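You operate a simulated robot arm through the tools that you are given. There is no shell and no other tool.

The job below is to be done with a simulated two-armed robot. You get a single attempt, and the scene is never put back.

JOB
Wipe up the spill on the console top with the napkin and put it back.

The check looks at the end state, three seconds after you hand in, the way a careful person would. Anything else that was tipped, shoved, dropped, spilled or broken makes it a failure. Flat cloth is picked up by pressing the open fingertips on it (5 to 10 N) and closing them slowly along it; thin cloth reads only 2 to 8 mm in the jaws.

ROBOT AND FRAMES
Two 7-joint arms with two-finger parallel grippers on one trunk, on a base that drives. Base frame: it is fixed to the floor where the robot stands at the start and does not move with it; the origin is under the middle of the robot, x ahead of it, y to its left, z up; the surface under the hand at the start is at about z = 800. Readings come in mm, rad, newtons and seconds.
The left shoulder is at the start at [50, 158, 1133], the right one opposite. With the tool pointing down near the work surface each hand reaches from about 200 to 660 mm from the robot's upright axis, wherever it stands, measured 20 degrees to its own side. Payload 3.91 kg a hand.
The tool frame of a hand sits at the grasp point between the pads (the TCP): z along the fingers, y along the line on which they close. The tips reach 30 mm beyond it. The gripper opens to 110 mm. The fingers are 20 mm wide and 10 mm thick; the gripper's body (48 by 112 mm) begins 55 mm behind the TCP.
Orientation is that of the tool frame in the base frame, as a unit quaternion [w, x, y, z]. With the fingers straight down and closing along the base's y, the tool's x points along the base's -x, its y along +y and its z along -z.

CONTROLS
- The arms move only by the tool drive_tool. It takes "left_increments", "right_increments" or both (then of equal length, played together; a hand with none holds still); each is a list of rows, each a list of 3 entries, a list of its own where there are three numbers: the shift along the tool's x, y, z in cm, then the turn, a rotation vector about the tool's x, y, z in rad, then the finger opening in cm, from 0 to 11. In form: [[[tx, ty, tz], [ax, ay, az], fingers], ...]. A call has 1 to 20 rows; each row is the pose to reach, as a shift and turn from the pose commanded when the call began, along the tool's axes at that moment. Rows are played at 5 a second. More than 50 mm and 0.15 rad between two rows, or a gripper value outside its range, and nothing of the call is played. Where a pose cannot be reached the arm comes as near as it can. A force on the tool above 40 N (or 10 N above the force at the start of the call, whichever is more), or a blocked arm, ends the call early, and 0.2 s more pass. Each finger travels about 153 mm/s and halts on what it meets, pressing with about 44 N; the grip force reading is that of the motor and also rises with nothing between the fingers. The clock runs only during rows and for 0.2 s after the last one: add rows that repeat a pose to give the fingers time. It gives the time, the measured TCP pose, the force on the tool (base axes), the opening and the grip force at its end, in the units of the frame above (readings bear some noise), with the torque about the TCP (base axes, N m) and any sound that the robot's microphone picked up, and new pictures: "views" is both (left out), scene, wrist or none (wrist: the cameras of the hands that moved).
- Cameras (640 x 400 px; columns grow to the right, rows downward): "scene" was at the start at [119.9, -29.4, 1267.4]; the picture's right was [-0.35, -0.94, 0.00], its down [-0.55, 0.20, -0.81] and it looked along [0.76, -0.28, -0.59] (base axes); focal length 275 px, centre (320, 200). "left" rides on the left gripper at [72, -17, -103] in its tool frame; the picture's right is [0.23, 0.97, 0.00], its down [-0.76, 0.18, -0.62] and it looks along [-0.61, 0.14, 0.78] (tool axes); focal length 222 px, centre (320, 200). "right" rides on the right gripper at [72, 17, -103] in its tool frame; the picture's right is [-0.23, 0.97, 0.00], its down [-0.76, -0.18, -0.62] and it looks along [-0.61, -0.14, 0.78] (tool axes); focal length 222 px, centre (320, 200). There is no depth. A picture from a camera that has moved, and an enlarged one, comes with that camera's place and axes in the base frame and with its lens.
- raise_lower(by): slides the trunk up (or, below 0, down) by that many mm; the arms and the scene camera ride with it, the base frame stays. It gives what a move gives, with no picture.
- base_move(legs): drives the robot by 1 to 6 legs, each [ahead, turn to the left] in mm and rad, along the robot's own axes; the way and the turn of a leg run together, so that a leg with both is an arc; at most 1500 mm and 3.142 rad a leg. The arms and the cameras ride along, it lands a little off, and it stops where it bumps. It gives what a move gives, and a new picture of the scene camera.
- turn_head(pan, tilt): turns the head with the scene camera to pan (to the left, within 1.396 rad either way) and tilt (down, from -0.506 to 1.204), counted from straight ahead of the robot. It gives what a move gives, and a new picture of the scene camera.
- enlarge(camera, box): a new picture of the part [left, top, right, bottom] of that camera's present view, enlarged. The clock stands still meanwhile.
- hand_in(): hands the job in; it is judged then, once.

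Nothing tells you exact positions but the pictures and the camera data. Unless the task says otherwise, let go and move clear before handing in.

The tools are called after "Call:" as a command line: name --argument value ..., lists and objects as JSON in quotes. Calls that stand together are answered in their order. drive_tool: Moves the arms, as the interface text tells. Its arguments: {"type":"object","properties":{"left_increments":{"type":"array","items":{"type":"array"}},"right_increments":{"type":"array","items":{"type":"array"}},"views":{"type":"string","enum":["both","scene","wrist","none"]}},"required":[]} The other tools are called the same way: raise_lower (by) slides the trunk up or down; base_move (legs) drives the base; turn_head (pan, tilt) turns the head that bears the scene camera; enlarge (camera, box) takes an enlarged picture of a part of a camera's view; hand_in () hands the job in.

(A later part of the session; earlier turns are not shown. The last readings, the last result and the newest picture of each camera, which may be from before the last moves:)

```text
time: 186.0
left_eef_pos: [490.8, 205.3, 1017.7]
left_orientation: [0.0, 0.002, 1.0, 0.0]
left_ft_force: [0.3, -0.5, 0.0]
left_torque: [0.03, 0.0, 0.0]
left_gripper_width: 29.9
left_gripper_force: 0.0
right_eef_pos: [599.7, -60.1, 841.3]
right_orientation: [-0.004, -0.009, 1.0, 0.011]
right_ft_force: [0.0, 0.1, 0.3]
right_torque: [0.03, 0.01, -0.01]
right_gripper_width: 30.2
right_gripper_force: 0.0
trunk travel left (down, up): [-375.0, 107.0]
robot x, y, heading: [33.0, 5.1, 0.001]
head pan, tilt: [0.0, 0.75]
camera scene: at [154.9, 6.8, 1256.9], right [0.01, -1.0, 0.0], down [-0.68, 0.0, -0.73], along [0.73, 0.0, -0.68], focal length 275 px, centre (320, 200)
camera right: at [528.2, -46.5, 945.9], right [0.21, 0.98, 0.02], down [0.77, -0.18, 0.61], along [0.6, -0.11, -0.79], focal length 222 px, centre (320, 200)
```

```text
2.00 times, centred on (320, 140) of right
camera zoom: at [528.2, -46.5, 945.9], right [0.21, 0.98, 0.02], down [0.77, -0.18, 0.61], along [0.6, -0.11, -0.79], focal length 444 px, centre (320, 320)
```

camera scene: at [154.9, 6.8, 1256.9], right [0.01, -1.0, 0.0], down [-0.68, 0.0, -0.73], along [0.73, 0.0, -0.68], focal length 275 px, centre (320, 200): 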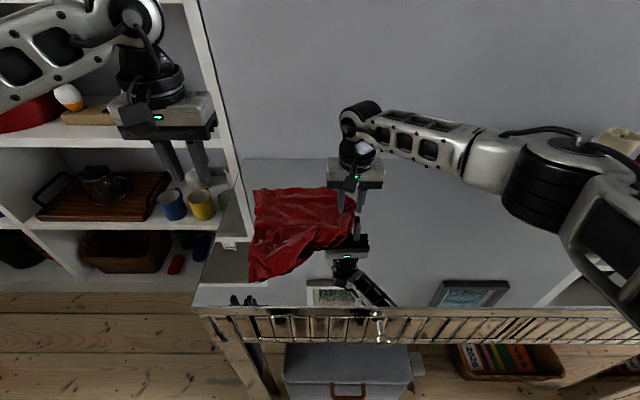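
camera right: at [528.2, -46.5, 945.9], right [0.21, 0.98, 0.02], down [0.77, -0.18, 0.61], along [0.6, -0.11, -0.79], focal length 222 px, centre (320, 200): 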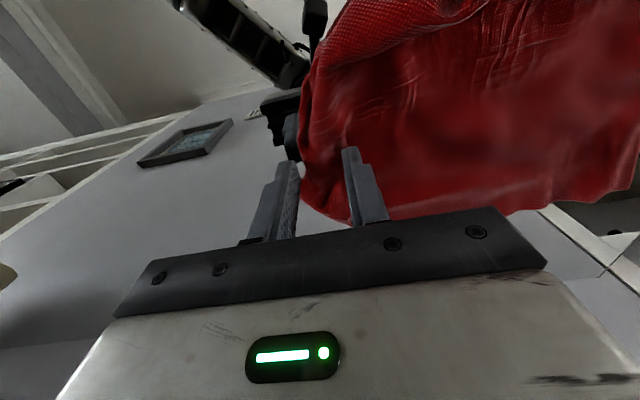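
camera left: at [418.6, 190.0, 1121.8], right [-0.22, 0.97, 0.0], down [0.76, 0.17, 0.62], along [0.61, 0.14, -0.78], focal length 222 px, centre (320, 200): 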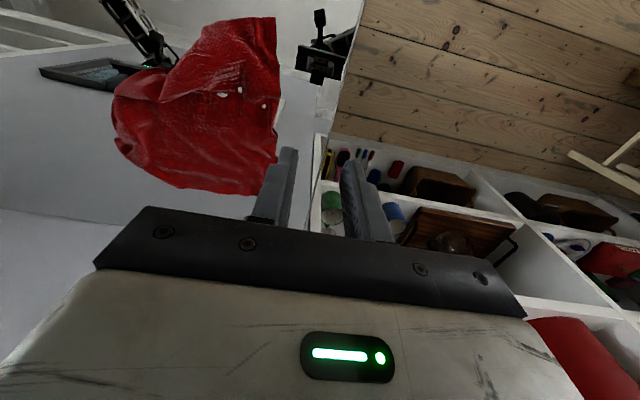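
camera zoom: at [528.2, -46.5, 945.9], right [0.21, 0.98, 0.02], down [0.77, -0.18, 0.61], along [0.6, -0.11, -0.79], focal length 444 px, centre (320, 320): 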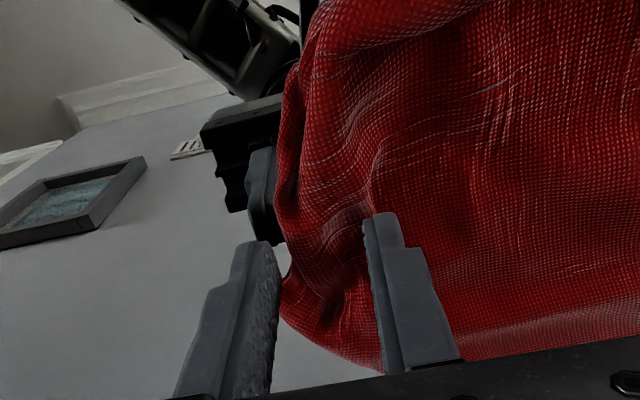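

Call:
drive_tool --right_increments '[[[0, 0.6, 0.5], [0, 0, 0], 3], [[0, 0.6, 0.85], [0, 0, 0], 3], [[0, 0.6, 1], [0, 0, 0], 2.6], [[0, 0.6, 1], [0, 0, 0], 2.2], [[0, 0.6, 1], [0, 0, 0], 1.8], [[0, 0.6, 1], [0, 0, 0], 1.4], [[0, 0.6, 1], [0, 0, 0], 1], [[0, 0.6, 1], [0, 0, 0], 0.6], [[0, 0.6, 1], [0, 0, 0], 0.2], [[0, 0.6, 1], [0, 0, 0], 0], [[0, 0.6, 1], [0, 0, 0], 0], [[0, 0.6, -1], [0, 0, 0], 0], [[0, 0.6, -4], [0, 0, 0], 0], [[0, 0.6, -8], [0, 0, 0], 0], [[0, 0.6, -12], [0, 0, 0], 0], [[0, 0.6, -14], [0, 0, 0], 0]]' --views "both"

Call:
enlarge --camera "scene" --box '[220, 120, 460, 270]'

Call:
enlarge --camera "left" --box '[0, 0, 320, 200]'

```text
time: 189.4
left_eef_pos: [490.2, 205.4, 1016.5]
left_orientation: [0.0, 0.002, 1.0, 0.0]
left_ft_force: [0.3, 0.0, 0.0]
left_torque: [0.0, 0.0, -0.01]
left_gripper_width: 29.9
left_gripper_force: 0.0
right_eef_pos: [598.8, -57.4, 980.9]
right_orientation: [-0.004, -0.01, 1.0, 0.01]
right_ft_force: [-0.1, 0.2, -1.5]
right_torque: [0.0, -0.04, -0.02]
right_gripper_width: 2.3
right_gripper_force: 42.3
trunk travel left (down, up): [-375.0, 107.0]
robot x, y, heading: [35.2, 1.5, 0.006]
head pan, tilt: [0.0, 0.75]
camera scene: at [154.8, 6.7, 1256.9], right [0.01, -1.0, 0.0], down [-0.68, 0.0, -0.73], along [0.73, 0.0, -0.68], focal length 275 px, centre (320, 200)
camera right: at [528.3, -43.6, 1085.2], right [0.21, 0.98, 0.02], down [0.77, -0.18, 0.61], along [0.6, -0.11, -0.79], focal length 222 px, centre (320, 200)
```

scene: 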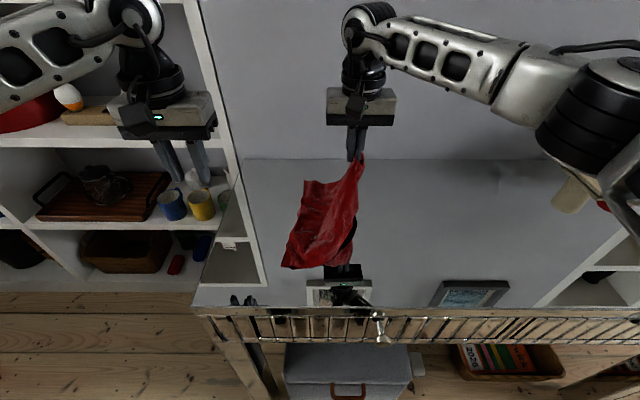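
right: 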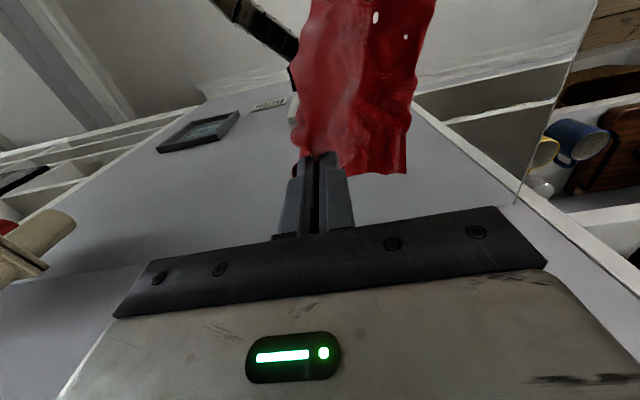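

```text
2.67 times, centred on (340, 195) of scene
camera zoom: at [154.8, 6.7, 1256.9], right [0.01, -1.0, 0.0], down [-0.68, 0.0, -0.73], along [0.73, 0.0, -0.68], focal length 733 px, centre (267, 213)
```

zoom: 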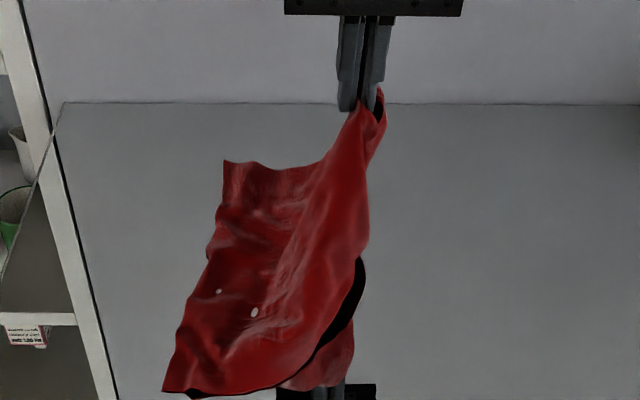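

```text
2.00 times, centred on (160, 100) of left
camera zoom: at [419.1, 189.6, 1121.0], right [-0.22, 0.97, 0.0], down [0.76, 0.18, 0.62], along [0.61, 0.14, -0.78], focal length 444 px, centre (640, 400)
```

zoom: 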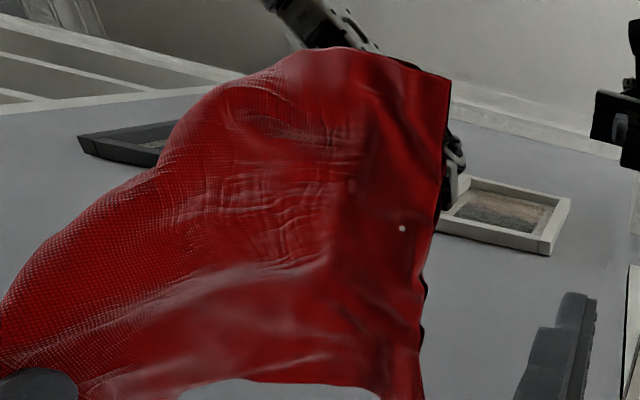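

The napkin hangs from the right tip, with its left edge lying straight on the top. I fold the lifted side over to the left so that the hidden corners come out on top.

Call:
drive_tool --right_increments '[[[0.3, 3, -1], [0, 0, 0], 0], [[0.6, 6, 0], [0, 0, 0], 0], [[0.8, 8.5, 2], [0, 0, 0], 0], [[0.9, 10.5, 5], [0, 0, 0], 0], [[0.9, 11.2, 8.5], [0, 0, 0], 0], [[0.9, 11.2, 11.5], [0, 0, 0], 0], [[0.9, 11.2, 13], [0, 0, 0], 0], [[0.9, 11.2, 13], [0, 0, 0], 1], [[0.9, 11.2, 13], [0, 0, 0], 3], [[0.9, 11.2, 11], [0, 0, 0], 3], [[0.9, 9, 7], [0, 0, 0], 3], [[0.9, 5.5, 4], [0, 0, 0], 3], [[0.9, 1, 2], [0, 0, 0], 3], [[0.9, -3.5, 1], [0, 0, 0], 3], [[0.9, -8, 0], [0, 0, 0], 3], [[0.9, -12.5, 0], [0, 0, 0], 3]]' --views "both"

Call:
enlarge --camera "scene" --box '[220, 120, 460, 270]'

Call:
enlarge --camera "right" --box '[320, 0, 640, 200]'

Call:
enlarge --camera "left" --box '[0, 0, 320, 200]'

```text
time: 192.8
left_eef_pos: [490.2, 205.1, 1017.7]
left_orientation: [0.0, 0.002, 1.0, 0.0]
left_ft_force: [0.6, 0.0, 0.1]
left_torque: [-0.03, 0.0, -0.02]
left_gripper_width: 29.7
left_gripper_force: 0.1
right_eef_pos: [592.6, -182.2, 977.9]
right_orientation: [-0.005, -0.009, 1.0, 0.011]
right_ft_force: [-0.3, 0.0, 0.4]
right_torque: [0.02, -0.01, -0.01]
right_gripper_width: 29.9
right_gripper_force: 0.0
trunk travel left (down, up): [-375.0, 107.0]
robot x, y, heading: [32.4, 5.7, 0.003]
head pan, tilt: [0.0, 0.75]
camera scene: at [154.8, 6.2, 1256.9], right [0.01, -1.0, 0.0], down [-0.68, 0.0, -0.73], along [0.73, 0.0, -0.68], focal length 275 px, centre (320, 200)
camera right: at [521.9, -169.3, 1083.2], right [0.21, 0.98, 0.02], down [0.77, -0.18, 0.61], along [0.6, -0.11, -0.79], focal length 222 px, centre (320, 200)
```

scene: 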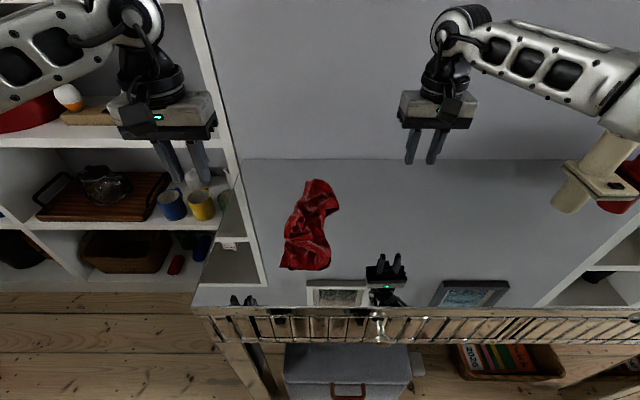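
right: 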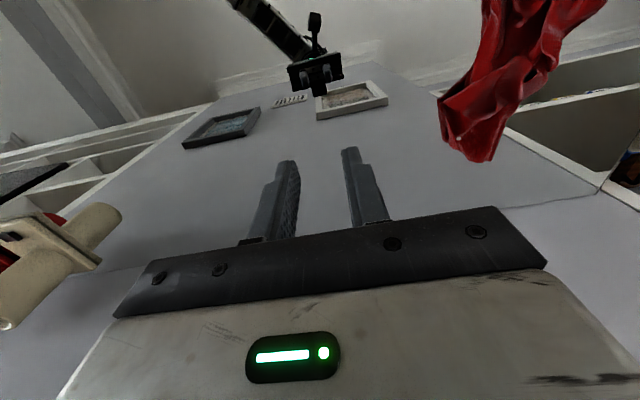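

```text
2.67 times, centred on (340, 195) of scene
camera zoom: at [154.8, 6.2, 1256.9], right [0.01, -1.0, 0.0], down [-0.68, 0.0, -0.73], along [0.73, 0.0, -0.68], focal length 733 px, centre (267, 213)
```

zoom: 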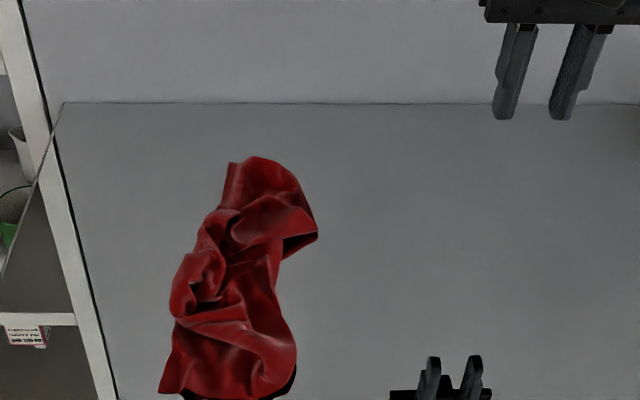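

```text
2.00 times, centred on (480, 100) of right
camera zoom: at [521.9, -169.3, 1083.2], right [0.21, 0.98, 0.02], down [0.77, -0.18, 0.61], along [0.6, -0.11, -0.79], focal length 444 px, centre (0, 400)
```

zoom: 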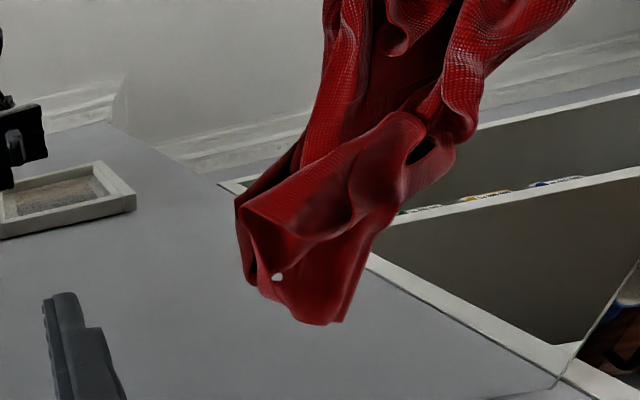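

```text
2.00 times, centred on (160, 100) of left
camera zoom: at [419.1, 189.2, 1121.1], right [-0.22, 0.97, 0.0], down [0.76, 0.18, 0.62], along [0.61, 0.14, -0.78], focal length 444 px, centre (640, 400)
```

zoom: 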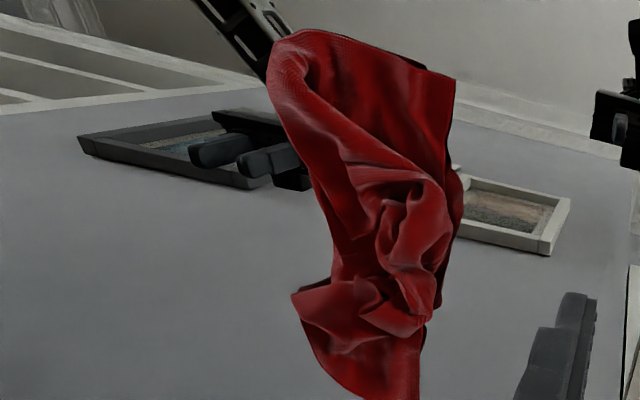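

A corner is now exposed on top at about (617, -45), pointing right. I move the right hand over it.

Call:
drive_tool --right_increments '[[[-0.8, 3.5, 1.5], [0, 0, 0], 3], [[-1.6, 7, 3], [0, 0, 0], 3], [[-2.4, 10.5, 5], [0, 0, 0], 3], [[-3.2, 13, 7], [0, 0, 0], 3], [[-3.2, 14.5, 9], [0, 0, 0], 3], [[-3.2, 14.5, 9.5], [0, 0, 0], 3]]' --views "wrist"

Call:
enlarge --camera "right" --box '[160, 20, 480, 220]'

Call:
enlarge --camera "scene" --box '[220, 120, 460, 270]'

```text
time: 194.2
left_eef_pos: [491.0, 205.6, 1017.6]
left_orientation: [0.0, 0.002, 1.0, 0.0]
left_ft_force: [0.5, -0.2, 0.3]
left_torque: [-0.03, -0.04, 0.04]
left_gripper_width: 29.7
left_gripper_force: 0.1
right_eef_pos: [621.7, -35.3, 884.4]
right_orientation: [-0.004, -0.01, 1.0, 0.01]
right_ft_force: [0.6, 0.8, -0.4]
right_torque: [-0.02, -0.01, 0.02]
right_gripper_width: 29.8
right_gripper_force: 0.1
trunk travel left (down, up): [-375.0, 107.0]
robot x, y, heading: [35.6, 5.7, 0.002]
head pan, tilt: [0.0, 0.75]
camera right: at [550.7, -20.5, 989.5], right [0.21, 0.98, 0.02], down [0.77, -0.18, 0.61], along [0.6, -0.11, -0.79], focal length 222 px, centre (320, 200)
```

right: 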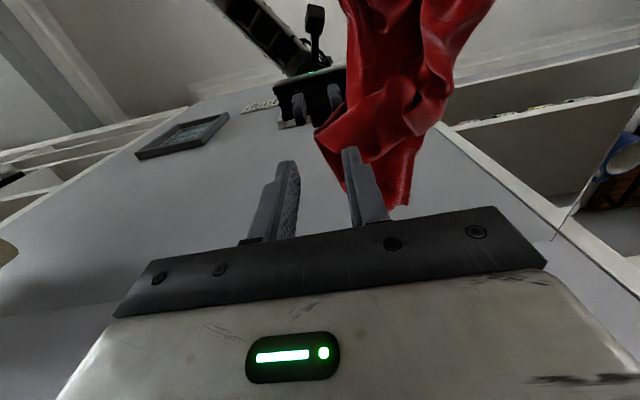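

```text
2.00 times, centred on (320, 120) of right
camera zoom: at [550.7, -20.5, 989.5], right [0.21, 0.98, 0.02], down [0.77, -0.18, 0.61], along [0.6, -0.11, -0.79], focal length 444 px, centre (320, 360)
```

zoom: 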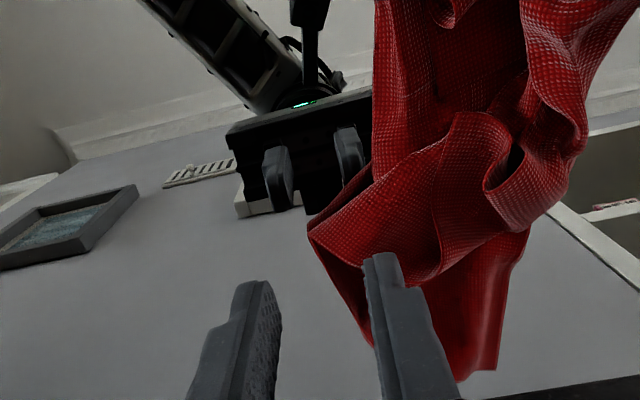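

```text
2.67 times, centred on (340, 195) of scene
camera zoom: at [154.9, 6.7, 1256.9], right [0.01, -1.0, 0.0], down [-0.68, 0.0, -0.73], along [0.73, 0.0, -0.68], focal length 733 px, centre (267, 213)
```

zoom: 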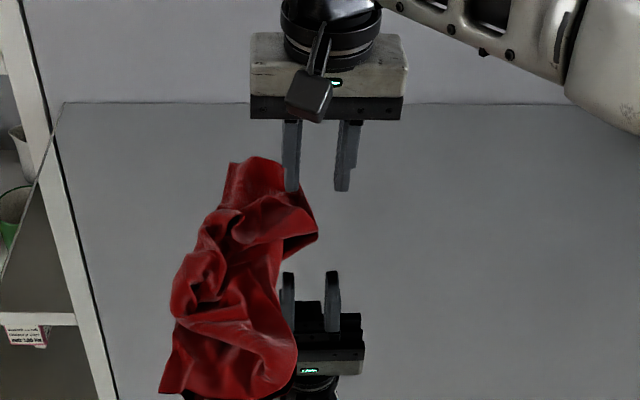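

Call:
drive_tool --right_increments '[[[-0.7, 1.2, 0], [0, -0.1, 0], 2.8], [[-1.4, 2.4, 0], [0, -0.2, 0], 2.6], [[-1.4, 2.4, 2], [0, -0.2, 0], 2.6], [[-1.4, 2.4, 3.5], [0, -0.2, 0], 2.6], [[-1.4, 2.4, 4.5], [0, -0.2, 0], 2.6], [[-1.4, 2.4, 5], [0, -0.2, 0], 2.6], [[-1.4, 2.4, 5.2], [0, -0.2, 0], 2.6]]' --views "wrist"

Call:
enlarge --camera "right" --box '[160, 20, 480, 220]'

```text
time: 195.8
left_eef_pos: [490.1, 205.1, 1017.4]
left_orientation: [0.0, 0.002, 1.0, 0.001]
left_ft_force: [0.3, 0.1, -0.6]
left_torque: [0.02, 0.0, -0.01]
left_gripper_width: 30.1
left_gripper_force: 0.1
right_eef_pos: [634.8, -8.1, 835.0]
right_orientation: [0.096, -0.01, 0.995, 0.011]
right_ft_force: [-0.1, 0.1, -0.4]
right_torque: [-0.01, -0.01, 0.01]
right_gripper_width: 26.1
right_gripper_force: 0.0
trunk travel left (down, up): [-375.0, 107.0]
robot x, y, heading: [35.8, -0.2, 0.004]
head pan, tilt: [0.0, 0.75]
camera right: at [544.4, 4.1, 923.5], right [0.2, 0.98, 0.06], down [0.63, -0.18, 0.75], along [0.75, -0.11, -0.65], focal length 222 px, centre (320, 200)
```

right: 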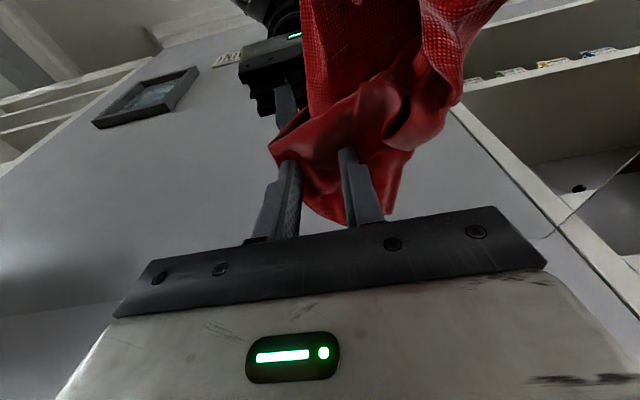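

```text
2.00 times, centred on (320, 120) of right
camera zoom: at [544.4, 4.1, 923.5], right [0.2, 0.98, 0.06], down [0.63, -0.18, 0.75], along [0.75, -0.11, -0.65], focal length 444 px, centre (320, 360)
```

zoom: 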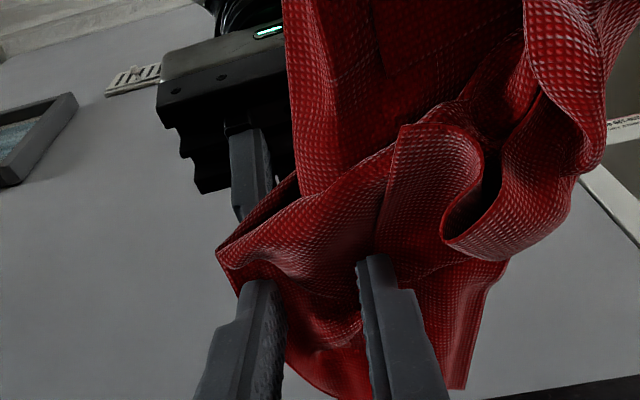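

Call:
drive_tool --right_increments '[[[0, 0, 0.2], [0, 0, 0], 2.6], [[0, 0, 0.35], [0, 0, 0], 2.6], [[0, 0, 0.35], [0, 0, 0], 2.2], [[0, 0, 0.35], [0, 0, 0], 1.8], [[0, 0, 0.35], [0, 0, 0], 1.4], [[0, 0, 0.35], [0, 0, 0], 1], [[0, 0, 0.35], [0, 0, 0], 0.6], [[0, 0, 0.35], [0, 0, 0], 0.2], [[0, 0, 0.35], [0, 0, 0], 0], [[0, 0, 0.35], [0, 0, 0], 0], [[0, 0, -1], [0, 0, 0], 0]]' --views "wrist"

Call:
enlarge --camera "right" --box '[160, 20, 480, 220]'

```text
time: 198.2
left_eef_pos: [489.7, 205.1, 1016.9]
left_orientation: [-0.001, 0.002, 1.0, 0.0]
left_ft_force: [-0.6, 0.3, 0.6]
left_torque: [-0.01, 0.01, 0.0]
left_gripper_width: 30.0
left_gripper_force: 0.1
right_eef_pos: [632.9, -10.5, 843.0]
right_orientation: [0.093, -0.007, 0.996, 0.01]
right_ft_force: [-0.5, 1.5, -0.4]
right_torque: [0.0, 0.03, -0.01]
right_gripper_width: 2.3
right_gripper_force: 41.9
trunk travel left (down, up): [-375.0, 107.0]
robot x, y, heading: [32.7, 4.1, 0.01]
head pan, tilt: [0.0, 0.75]
camera right: at [541.5, 3.2, 932.1], right [0.21, 0.98, 0.06], down [0.63, -0.18, 0.75], along [0.75, -0.12, -0.66], focal length 222 px, centre (320, 200)
```

right: 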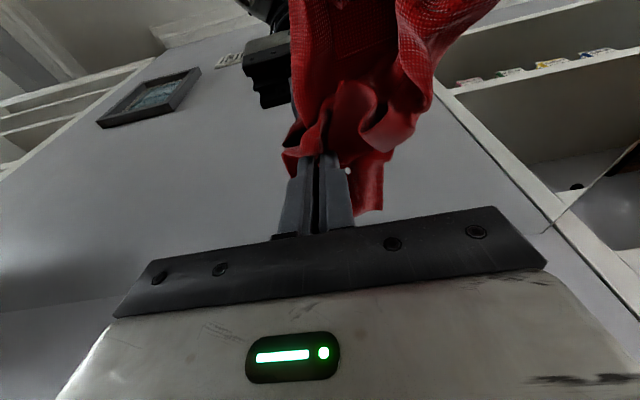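

```text
2.00 times, centred on (320, 120) of right
camera zoom: at [541.5, 3.2, 932.1], right [0.21, 0.98, 0.06], down [0.63, -0.18, 0.75], along [0.75, -0.12, -0.66], focal length 444 px, centre (320, 360)
```

zoom: 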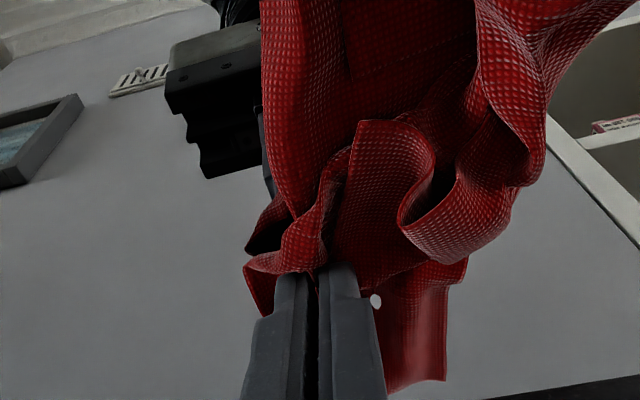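

The corner is held. I lift it free, then carry it over to the back-right, its proper side.

Call:
drive_tool --right_increments '[[[-0.9, -0.5, -3], [0, 0, 0], 0], [[-1.8, -1.5, -6], [0, 0, 0], 0], [[-2.77, -3, -8.6], [0, 0, 0], 0], [[-3.3, -5.5, -8], [0, 0, 0], 0], [[-3.84, -8, -6.4], [0, -0.03, 0], 0], [[-4.2, -10, -4.4], [0, -0.06, 0], 0], [[-4.5, -12, -2.1], [0, -0.1, 0], 0], [[-4.3, -13, 0], [0, -0.12, 0], 0], [[-4.2, -13.5, 0.6], [0, -0.15, 0], 0], [[-4.2, -13.5, 0.6], [0, -0.15, 0], 0]]' --views "both"

Call:
enlarge --camera "scene" --box '[220, 120, 460, 270]'

```text
time: 200.4
left_eef_pos: [490.8, 205.7, 1017.0]
left_orientation: [0.0, 0.001, 1.0, 0.0]
left_ft_force: [0.0, 0.8, 0.5]
left_torque: [-0.02, 0.0, 0.04]
left_gripper_width: 30.1
left_gripper_force: 0.1
right_eef_pos: [676.5, -142.5, 844.4]
right_orientation: [0.17, -0.007, 0.985, 0.011]
right_ft_force: [0.0, 0.3, -0.3]
right_torque: [-0.03, -0.01, 0.02]
right_gripper_width: 2.1
right_gripper_force: 42.9
trunk travel left (down, up): [-375.0, 107.0]
robot x, y, heading: [34.6, 4.0, 0.008]
head pan, tilt: [0.0, 0.75]
camera scene: at [154.9, 6.8, 1256.9], right [0.01, -1.0, 0.0], down [-0.68, 0.0, -0.73], along [0.73, 0.0, -0.68], focal length 275 px, centre (320, 200)
camera right: at [574.4, -130.9, 917.9], right [0.2, 0.98, 0.1], down [0.51, -0.19, 0.84], along [0.84, -0.11, -0.54], focal length 222 px, centre (320, 200)
```

scene: 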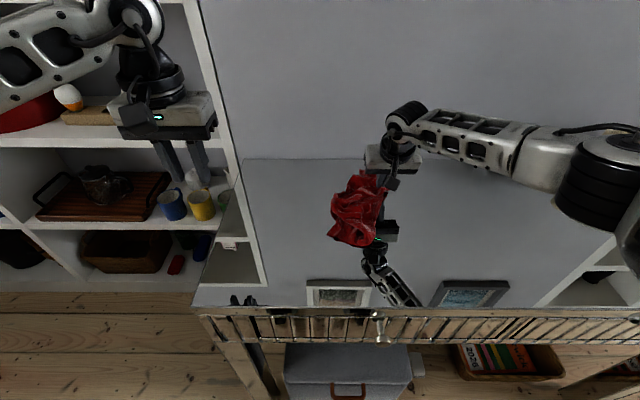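
right: 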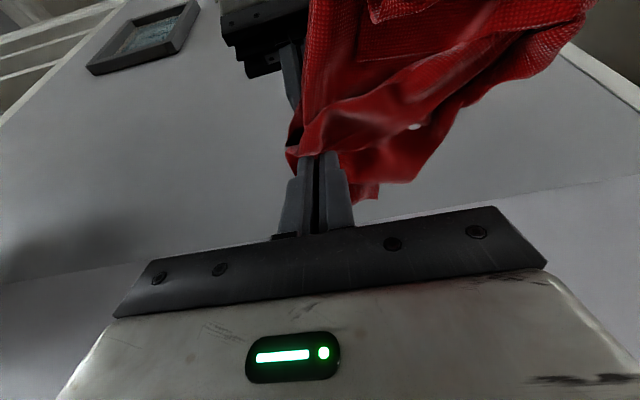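

```text
2.67 times, centred on (340, 195) of scene
camera zoom: at [154.9, 6.8, 1256.9], right [0.01, -1.0, 0.0], down [-0.68, 0.0, -0.73], along [0.73, 0.0, -0.68], focal length 733 px, centre (267, 213)
```

zoom: 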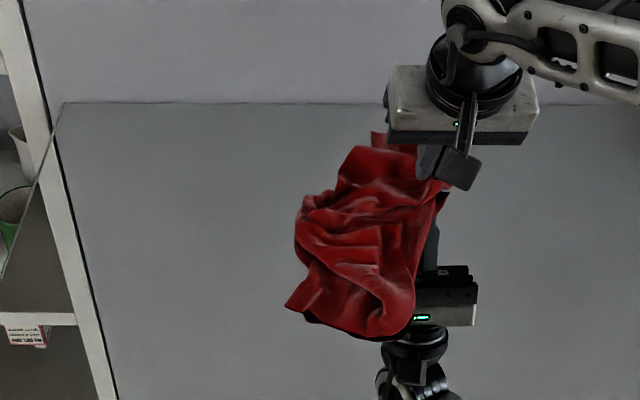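

The napkin is too light to stay put and slid along. I change method: hang it from this corner with the right hand and lay it along its diagonal, so that the side corners are exposed. First I move the left hand out of the way and lift the corner high.

Call:
drive_tool --left_increments '[[[1.2, 1.5, 0], [0, 0, 0], 3], [[2.4, 3, 0], [0, 0, 0], 3], [[3.6, 4.5, 0], [0, 0, 0], 3], [[4.8, 6, 0], [0, 0, 0], 3], [[6, 7.5, 0], [0, 0, 0], 3], [[7, 8.5, 0], [0, 0, 0], 3], [[7, 8.5, 0], [0, 0, 0], 3], [[7, 8.5, 0], [0, 0, 0], 3], [[7, 8.5, 0], [0, 0, 0], 3], [[7, 8.5, 0], [0, 0, 0], 3]]' --right_increments '[[[0, 1.2, -3.5], [0, 0.04, 0], 0], [[0, 2.4, -7], [0, 0.08, 0], 0], [[0, 3.6, -10.5], [0, 0.12, 0], 0], [[0, 4.8, -14], [0, 0.16, 0], 0], [[0, 6, -17.7], [0, 0.2, 0], 0], [[0, 7.2, -21.3], [0, 0.24, 0], 0], [[0, 8.4, -25], [0, 0.28, 0], 0], [[-0.1, 9.7, -28.6], [0, 0.32, 0], 0], [[-0.2, 11, -32], [0, 0.34, 0], 0], [[-0.3, 12.2, -35.5], [0, 0.34, 0], 0]]' --views "both"

Call:
enlarge --camera "scene" --box '[200, 0, 520, 200]'

```text
time: 202.6
left_eef_pos: [422.8, 290.1, 1016.0]
left_orientation: [0.0, 0.002, 1.0, -0.001]
left_ft_force: [0.3, 0.5, -0.8]
left_torque: [0.02, 0.0, 0.0]
left_gripper_width: 30.0
left_gripper_force: 0.1
right_eef_pos: [558.6, -31.1, 1182.3]
right_orientation: [0.0, -0.01, 1.0, 0.01]
right_ft_force: [-0.2, 1.1, -0.3]
right_torque: [-0.03, 0.01, 0.0]
right_gripper_width: 2.6
right_gripper_force: 42.9
trunk travel left (down, up): [-375.0, 107.0]
robot x, y, heading: [37.8, 5.8, 0.006]
head pan, tilt: [0.0, 0.75]
camera scene: at [154.5, 7.1, 1256.9], right [0.01, -1.0, 0.0], down [-0.68, 0.0, -0.73], along [0.73, 0.0, -0.68], focal length 275 px, centre (320, 200)
camera right: at [487.3, -16.7, 1286.0], right [0.21, 0.98, 0.02], down [0.76, -0.18, 0.62], along [0.61, -0.11, -0.78], focal length 222 px, centre (320, 200)
camera left: at [351.0, 275.4, 1120.0], right [-0.22, 0.97, 0.0], down [0.76, 0.18, 0.62], along [0.61, 0.14, -0.78], focal length 222 px, centre (320, 200)
```

scene: 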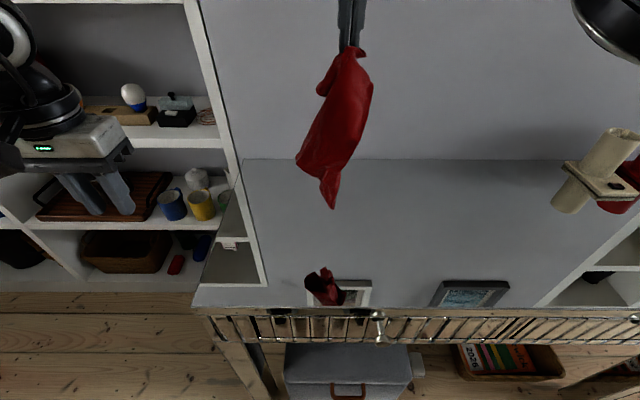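
right: 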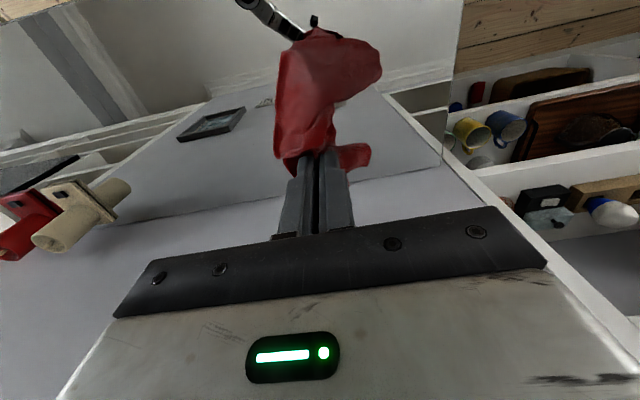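
left: 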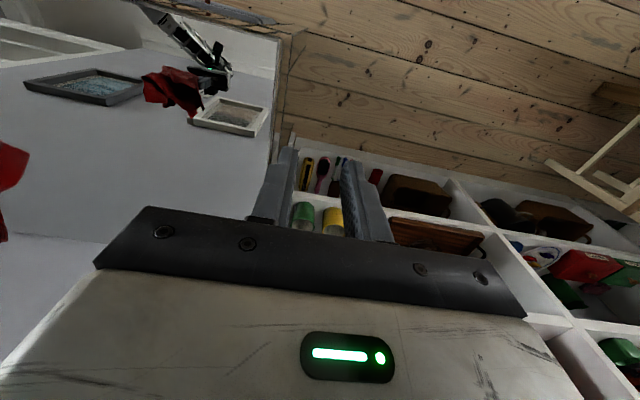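

```text
2.00 times, centred on (360, 100) of scene
camera zoom: at [154.5, 7.1, 1256.9], right [0.01, -1.0, 0.0], down [-0.68, 0.0, -0.73], along [0.73, 0.0, -0.68], focal length 550 px, centre (240, 400)
```

zoom: 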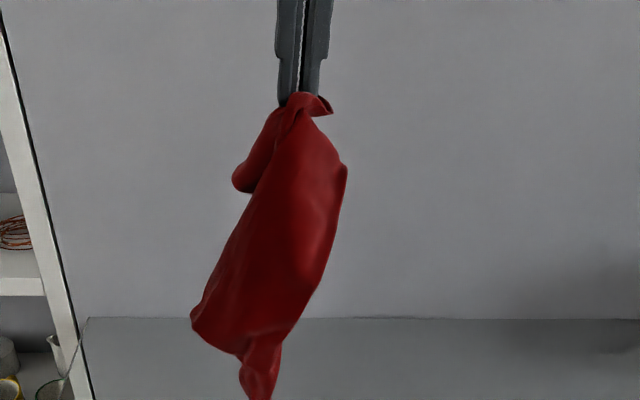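

Call:
drive_tool --right_increments '[[[1.6, 3, 1], [0, 0, 0], 0], [[3.2, 6, 2], [0, 0, 0], 0], [[4.8, 9, 3], [0, 0, 0], 0], [[6.4, 12, 4], [0, 0, 0], 0], [[7.9, 14.6, 5], [0, 0, 0], 0], [[7.9, 14.6, 5.5], [0, 0, 0], 0], [[7.9, 14.6, 5.5], [0, 0, 0], 0], [[7.9, 14.6, 5.5], [0, 0, 0], 0]]' --views "scene"

```text
time: 204.4
left_eef_pos: [423.0, 291.1, 1016.5]
left_orientation: [0.0, 0.002, 1.0, 0.0]
left_ft_force: [0.6, -0.7, 0.3]
left_torque: [-0.02, 0.0, -0.01]
left_gripper_width: 30.0
left_gripper_force: 0.0
right_eef_pos: [478.8, 113.7, 1128.7]
right_orientation: [0.0, -0.009, 1.0, 0.011]
right_ft_force: [-0.1, -0.1, -0.2]
right_torque: [0.03, -0.01, 0.0]
right_gripper_width: 2.3
right_gripper_force: 42.4
trunk travel left (down, up): [-375.0, 107.0]
robot x, y, heading: [37.1, 4.9, 0.002]
head pan, tilt: [0.0, 0.75]
camera scene: at [154.9, 6.7, 1256.9], right [0.01, -1.0, 0.0], down [-0.68, 0.0, -0.73], along [0.73, 0.0, -0.68], focal length 275 px, centre (320, 200)
```

scene: 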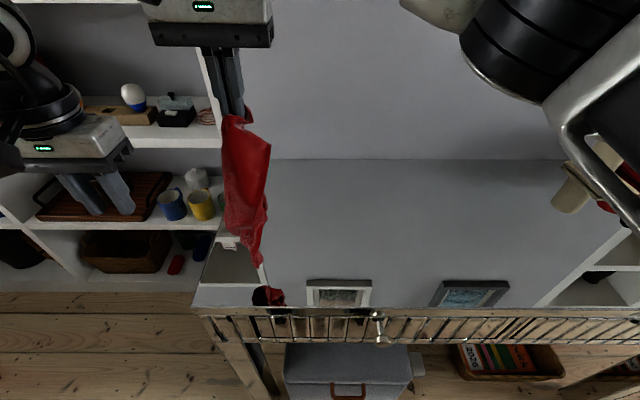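

Call:
drive_tool --right_increments '[[[0, 0, 1.2], [0, 0, 0], 0], [[-2.9, -2.75, 1.7], [0, 0, 0], 0], [[-5.8, -5.5, 2.4], [0, 0, 0], 0], [[-8.6, -8.3, 3.8], [0, -0.05, 0], 0], [[-11.5, -11, 5.8], [0, -0.1, 0], 0], [[-14.4, -13.8, 8.9], [0, -0.15, 0], 0], [[-16.6, -15.9, 12], [0, -0.2, 0], 0], [[-18.4, -17.6, 15.4], [0, -0.25, 0], 0], [[-19.8, -19, 19.2], [0, -0.3, 0], 0], [[-20.8, -20, 23.5], [0, -0.35, 0], 0], [[-21.4, -20.5, 27], [0, -0.35, 0], 0], [[-21.6, -20.7, 28.6], [0, -0.35, 0], 0], [[-21.6, -20.7, 28.6], [0, -0.35, 0], 0]]' --views "both"

Call:
enlarge --camera "scene" --box '[220, 120, 460, 270]'

Call:
enlarge --camera "left" --box '[0, 0, 320, 200]'

```text
refused: row 6 steps farther than a row can; nothing moved
```

```text
2.67 times, centred on (340, 195) of scene
camera zoom: at [154.9, 6.7, 1256.9], right [0.01, -1.0, 0.0], down [-0.68, 0.0, -0.73], along [0.73, 0.0, -0.68], focal length 733 px, centre (267, 213)
```

zoom: 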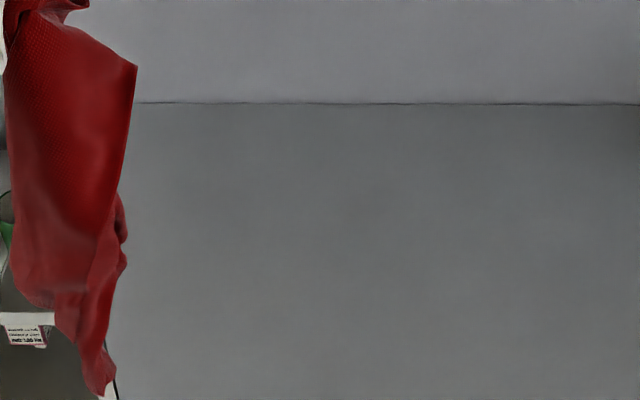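

```text
2.00 times, centred on (160, 100) of left
camera zoom: at [351.4, 275.1, 1120.0], right [-0.22, 0.97, 0.0], down [0.76, 0.18, 0.62], along [0.61, 0.14, -0.78], focal length 444 px, centre (640, 400)
```

zoom: 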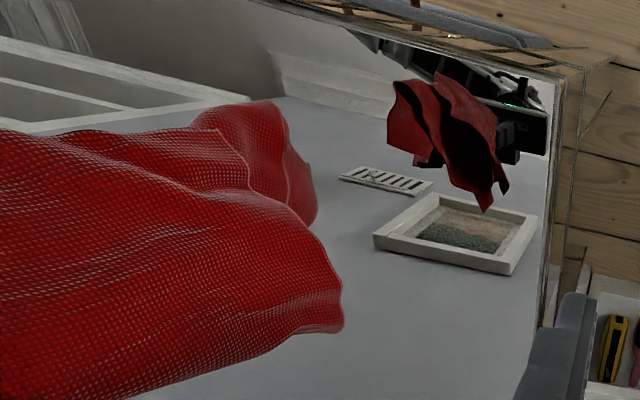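

Call:
drive_tool --right_increments '[[[0, 0, 1.2], [0, 0, 0], 0], [[-2.9, -2.75, 1.7], [0, 0, 0], 0], [[-5.8, -5.5, 2.4], [0, 0, 0], 0], [[-8.6, -8.3, 3.8], [0, -0.05, 0], 0], [[-11.2, -10.7, 5.6], [0, -0.1, 0], 0], [[-13.2, -12.7, 7.6], [0, -0.13, 0], 0], [[-14.9, -14.2, 9.6], [0, -0.16, 0], 0], [[-16.6, -15.9, 12], [0, -0.2, 0], 0], [[-18.4, -17.6, 15.4], [0, -0.25, 0], 0], [[-19.8, -19, 19.2], [0, -0.3, 0], 0], [[-20.8, -20, 23.5], [0, -0.35, 0], 0], [[-21.4, -20.5, 27], [0, -0.35, 0], 0], [[-21.6, -20.7, 28.6], [0, -0.35, 0], 0], [[-21.6, -20.7, 28.6], [0, -0.35, 0], 0]]' --views "both"

Call:
enlarge --camera "scene" --box '[220, 120, 460, 270]'

Call:
enlarge --camera "left" --box '[0, 0, 320, 200]'

```text
time: 207.4
left_eef_pos: [422.1, 290.2, 1015.5]
left_orientation: [0.0, 0.001, 1.0, 0.0]
left_ft_force: [-0.5, 0.5, 0.0]
left_torque: [0.0, 0.0, 0.03]
left_gripper_width: 30.2
left_gripper_force: 0.0
right_eef_pos: [697.6, -80.4, 839.5]
right_orientation: [0.175, -0.007, 0.984, 0.012]
right_ft_force: [-0.2, 1.5, 1.1]
right_torque: [-0.02, 0.01, -0.01]
right_gripper_width: 2.4
right_gripper_force: 42.1
trunk travel left (down, up): [-375.0, 107.0]
robot x, y, heading: [36.9, 3.1, 0.009]
head pan, tilt: [0.0, 0.75]
camera scene: at [154.8, 6.7, 1256.9], right [0.01, -1.0, 0.0], down [-0.68, 0.0, -0.73], along [0.73, 0.0, -0.68], focal length 275 px, centre (320, 200)
camera right: at [594.7, -67.4, 913.0], right [0.19, 0.98, 0.1], down [0.5, -0.19, 0.84], along [0.84, -0.11, -0.53], focal length 222 px, centre (320, 200)
```

scene: 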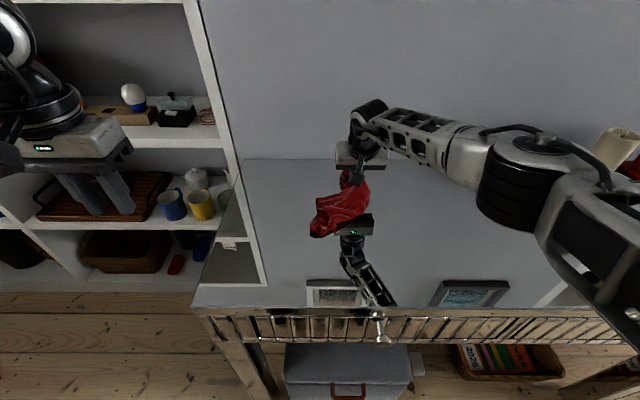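
right: 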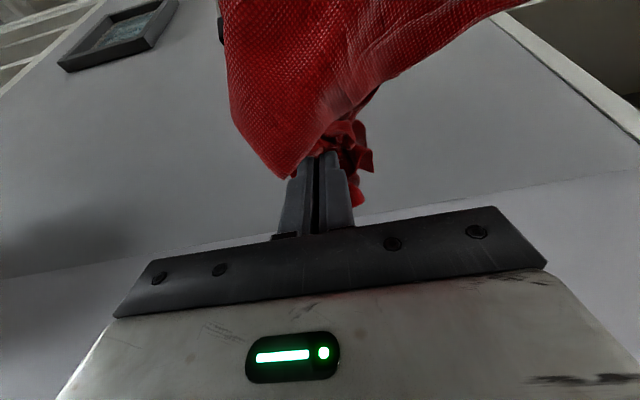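

```text
2.67 times, centred on (340, 195) of scene
camera zoom: at [154.8, 6.7, 1256.9], right [0.01, -1.0, 0.0], down [-0.68, 0.0, -0.73], along [0.73, 0.0, -0.68], focal length 733 px, centre (267, 213)
```

zoom: 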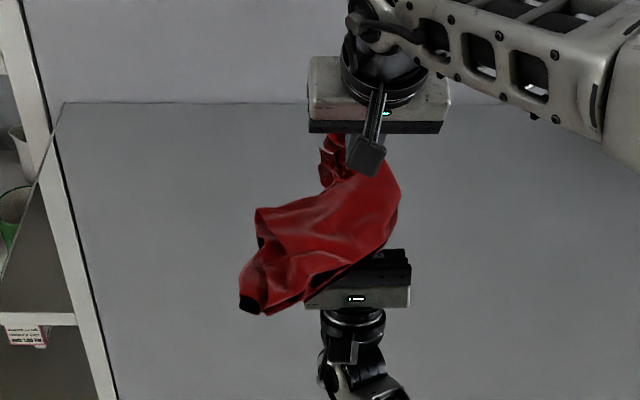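

```text
2.00 times, centred on (160, 100) of left
camera zoom: at [351.2, 275.1, 1120.1], right [-0.22, 0.97, 0.0], down [0.76, 0.18, 0.62], along [0.61, 0.14, -0.78], focal length 444 px, centre (640, 400)
```

zoom: 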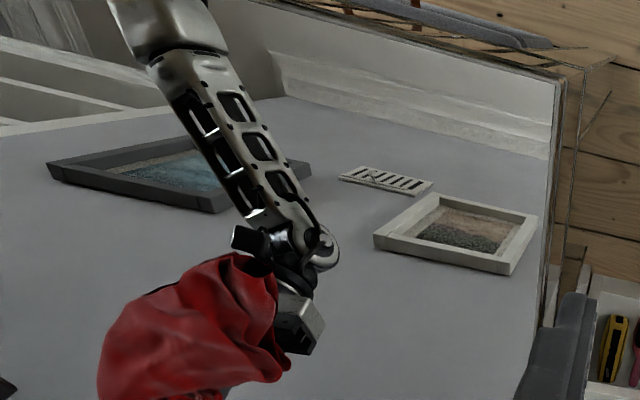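

It slid again while being laid. This time I will hold the opposite end too: the left hand goes to the lower tip near (540, 25).

Call:
drive_tool --left_increments '[[[-2, -4, 1], [0, 0, 0], 3], [[-4, -8, 2], [0, 0, 0], 3], [[-6, -12, 3.5], [0, 0, 0], 3], [[-8, -16, 5], [0, 0, 0], 3], [[-9.5, -19.5, 7], [0, 0, 0], 3], [[-10.5, -23, 9], [0, 0, 0], 3], [[-10.5, -24.5, 10], [0, 0, 0], 3], [[-10.5, -24.5, 10], [0, 0, 0], 3]]' --views "both"

Call:
enlarge --camera "left" --box '[160, 0, 480, 200]'

Call:
enlarge --camera "scene" --box '[260, 130, 420, 230]'

```text
time: 209.2
left_eef_pos: [526.2, 44.6, 918.2]
left_orientation: [0.0, 0.001, 1.0, -0.002]
left_ft_force: [-0.1, 0.6, -0.4]
left_torque: [0.0, 0.02, 0.01]
left_gripper_width: 30.1
left_gripper_force: 0.1
right_eef_pos: [698.5, -81.6, 840.8]
right_orientation: [0.175, -0.008, 0.984, 0.013]
right_ft_force: [0.3, -0.4, 0.9]
right_torque: [0.0, 0.0, 0.04]
right_gripper_width: 2.1
right_gripper_force: 42.4
trunk travel left (down, up): [-375.0, 107.0]
robot x, y, heading: [35.1, 6.4, 0.002]
head pan, tilt: [0.0, 0.75]
camera scene: at [154.8, 6.8, 1256.9], right [0.01, -1.0, 0.0], down [-0.68, 0.0, -0.73], along [0.73, 0.0, -0.68], focal length 275 px, centre (320, 200)
camera left: at [454.6, 29.2, 1021.5], right [-0.22, 0.97, 0.0], down [0.76, 0.18, 0.62], along [0.61, 0.14, -0.78], focal length 222 px, centre (320, 200)
```

scene: 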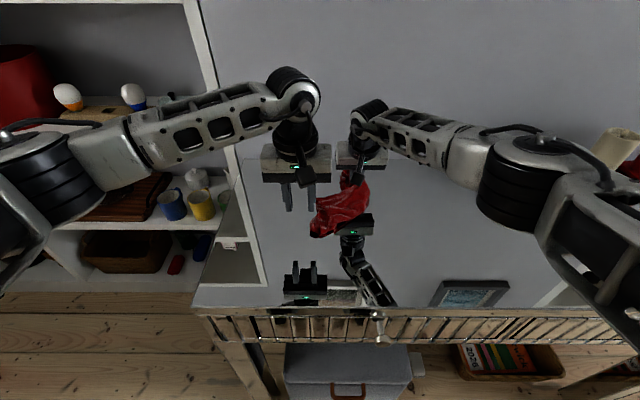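
left: 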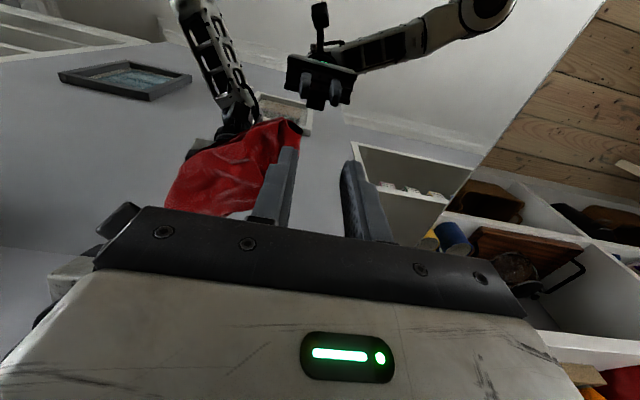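

```text
2.00 times, centred on (320, 100) of left
camera zoom: at [454.6, 29.2, 1021.5], right [-0.22, 0.97, 0.0], down [0.76, 0.18, 0.62], along [0.61, 0.14, -0.78], focal length 444 px, centre (320, 400)
```

zoom: 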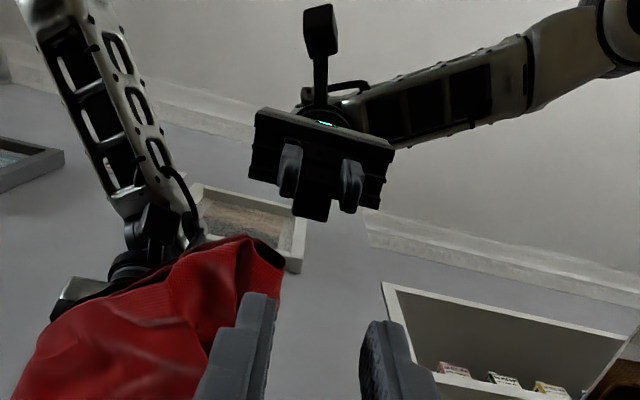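

```text
4.00 times, centred on (340, 180) of scene
camera zoom: at [154.8, 6.8, 1256.9], right [0.01, -1.0, 0.0], down [-0.68, 0.0, -0.73], along [0.73, 0.0, -0.68], focal length 1099 px, centre (240, 280)
```

zoom: 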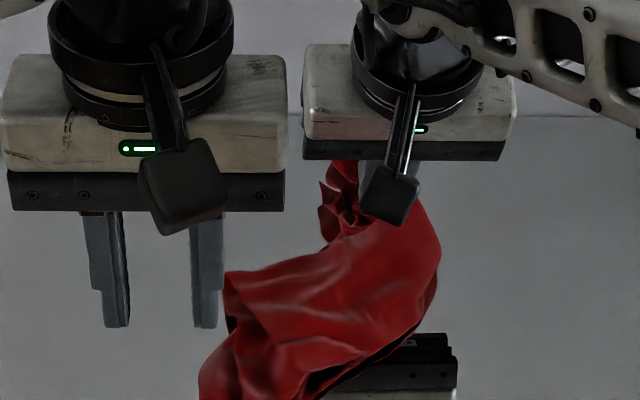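

Call:
drive_tool --left_increments '[[[-1.5, -1.7, 2], [0, 0, 0], 4], [[-2.8, -3.3, 4], [0, 0, 0], 4], [[-2.8, -3.3, 6.5], [0, 0, 0], 4], [[-2.8, -3.3, 8], [0, 0, 0], 4], [[-2.8, -3.3, 8.5], [0, 0, 0], 4], [[-2.8, -3.3, 8.75], [0, 0, 0], 4], [[-2.8, -3.3, 8.75], [0, 0, 0], 3.5], [[-2.8, -3.3, 8.75], [0, 0, 0], 3], [[-2.8, -3.3, 8.75], [0, 0, 0], 2.5], [[-2.8, -3.3, 8.75], [0, 0, 0], 2], [[-2.8, -3.3, 8.75], [0, 0, 0], 1.5], [[-2.8, -3.3, 8.75], [0, 0, 0], 1], [[-2.8, -3.3, 8.75], [0, 0, 0], 0.5], [[-2.8, -3.3, 8.75], [0, 0, 0], 0], [[-2.8, -3.3, 8.75], [0, 0, 0], 0], [[-2.8, -3.3, 7.5], [0, 0, 0], 0]]' --views "both"

Call:
enlarge --camera "left" --box '[160, 20, 480, 220]'

```text
time: 212.6
left_eef_pos: [553.5, 13.4, 840.1]
left_orientation: [-0.001, 0.001, 1.0, 0.001]
left_ft_force: [-0.9, -0.5, 0.1]
left_torque: [0.0, -0.01, -0.03]
left_gripper_width: 2.4
left_gripper_force: 42.3
right_eef_pos: [697.4, -80.5, 840.1]
right_orientation: [0.175, -0.008, 0.984, 0.013]
right_ft_force: [0.3, 0.3, 1.5]
right_torque: [-0.03, 0.04, 0.03]
right_gripper_width: 2.4
right_gripper_force: 42.3
trunk travel left (down, up): [-375.0, 107.0]
robot x, y, heading: [37.4, 5.8, 0.004]
head pan, tilt: [0.0, 0.75]
camera scene: at [154.5, 6.8, 1256.6], right [0.01, -1.0, 0.0], down [-0.68, 0.0, -0.73], along [0.73, 0.0, -0.68], focal length 275 px, centre (320, 200)
camera left: at [482.7, -2.9, 943.4], right [-0.22, 0.97, 0.0], down [0.76, 0.17, 0.62], along [0.61, 0.14, -0.78], focal length 222 px, centre (320, 200)
```

scene: 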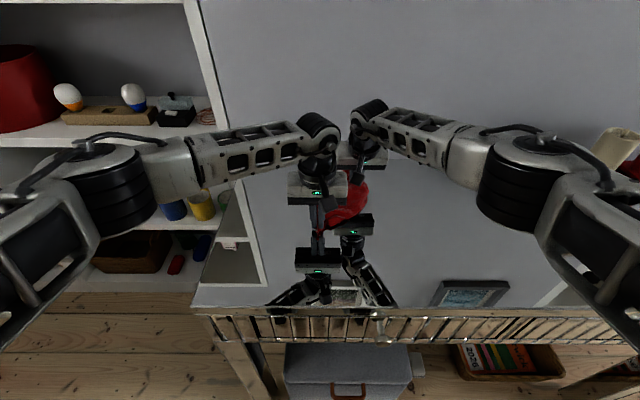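
left: 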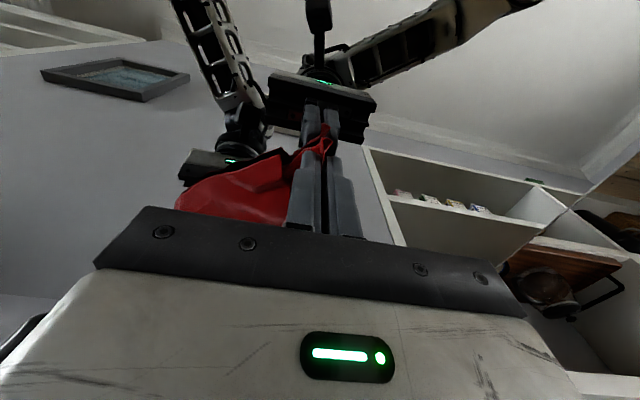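

```text
2.00 times, centred on (320, 120) of left
camera zoom: at [482.7, -2.9, 943.4], right [-0.22, 0.97, 0.0], down [0.76, 0.17, 0.62], along [0.61, 0.14, -0.78], focal length 444 px, centre (320, 360)
```

zoom: 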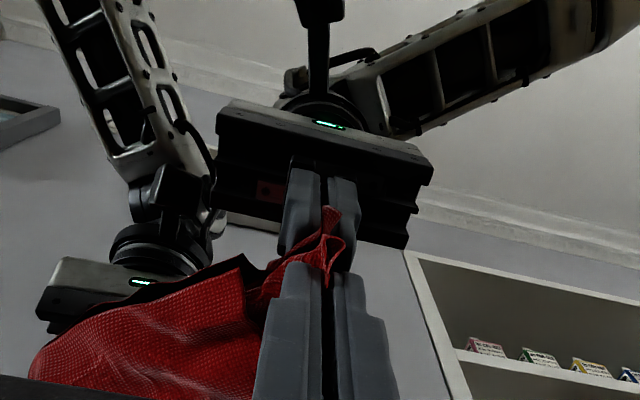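

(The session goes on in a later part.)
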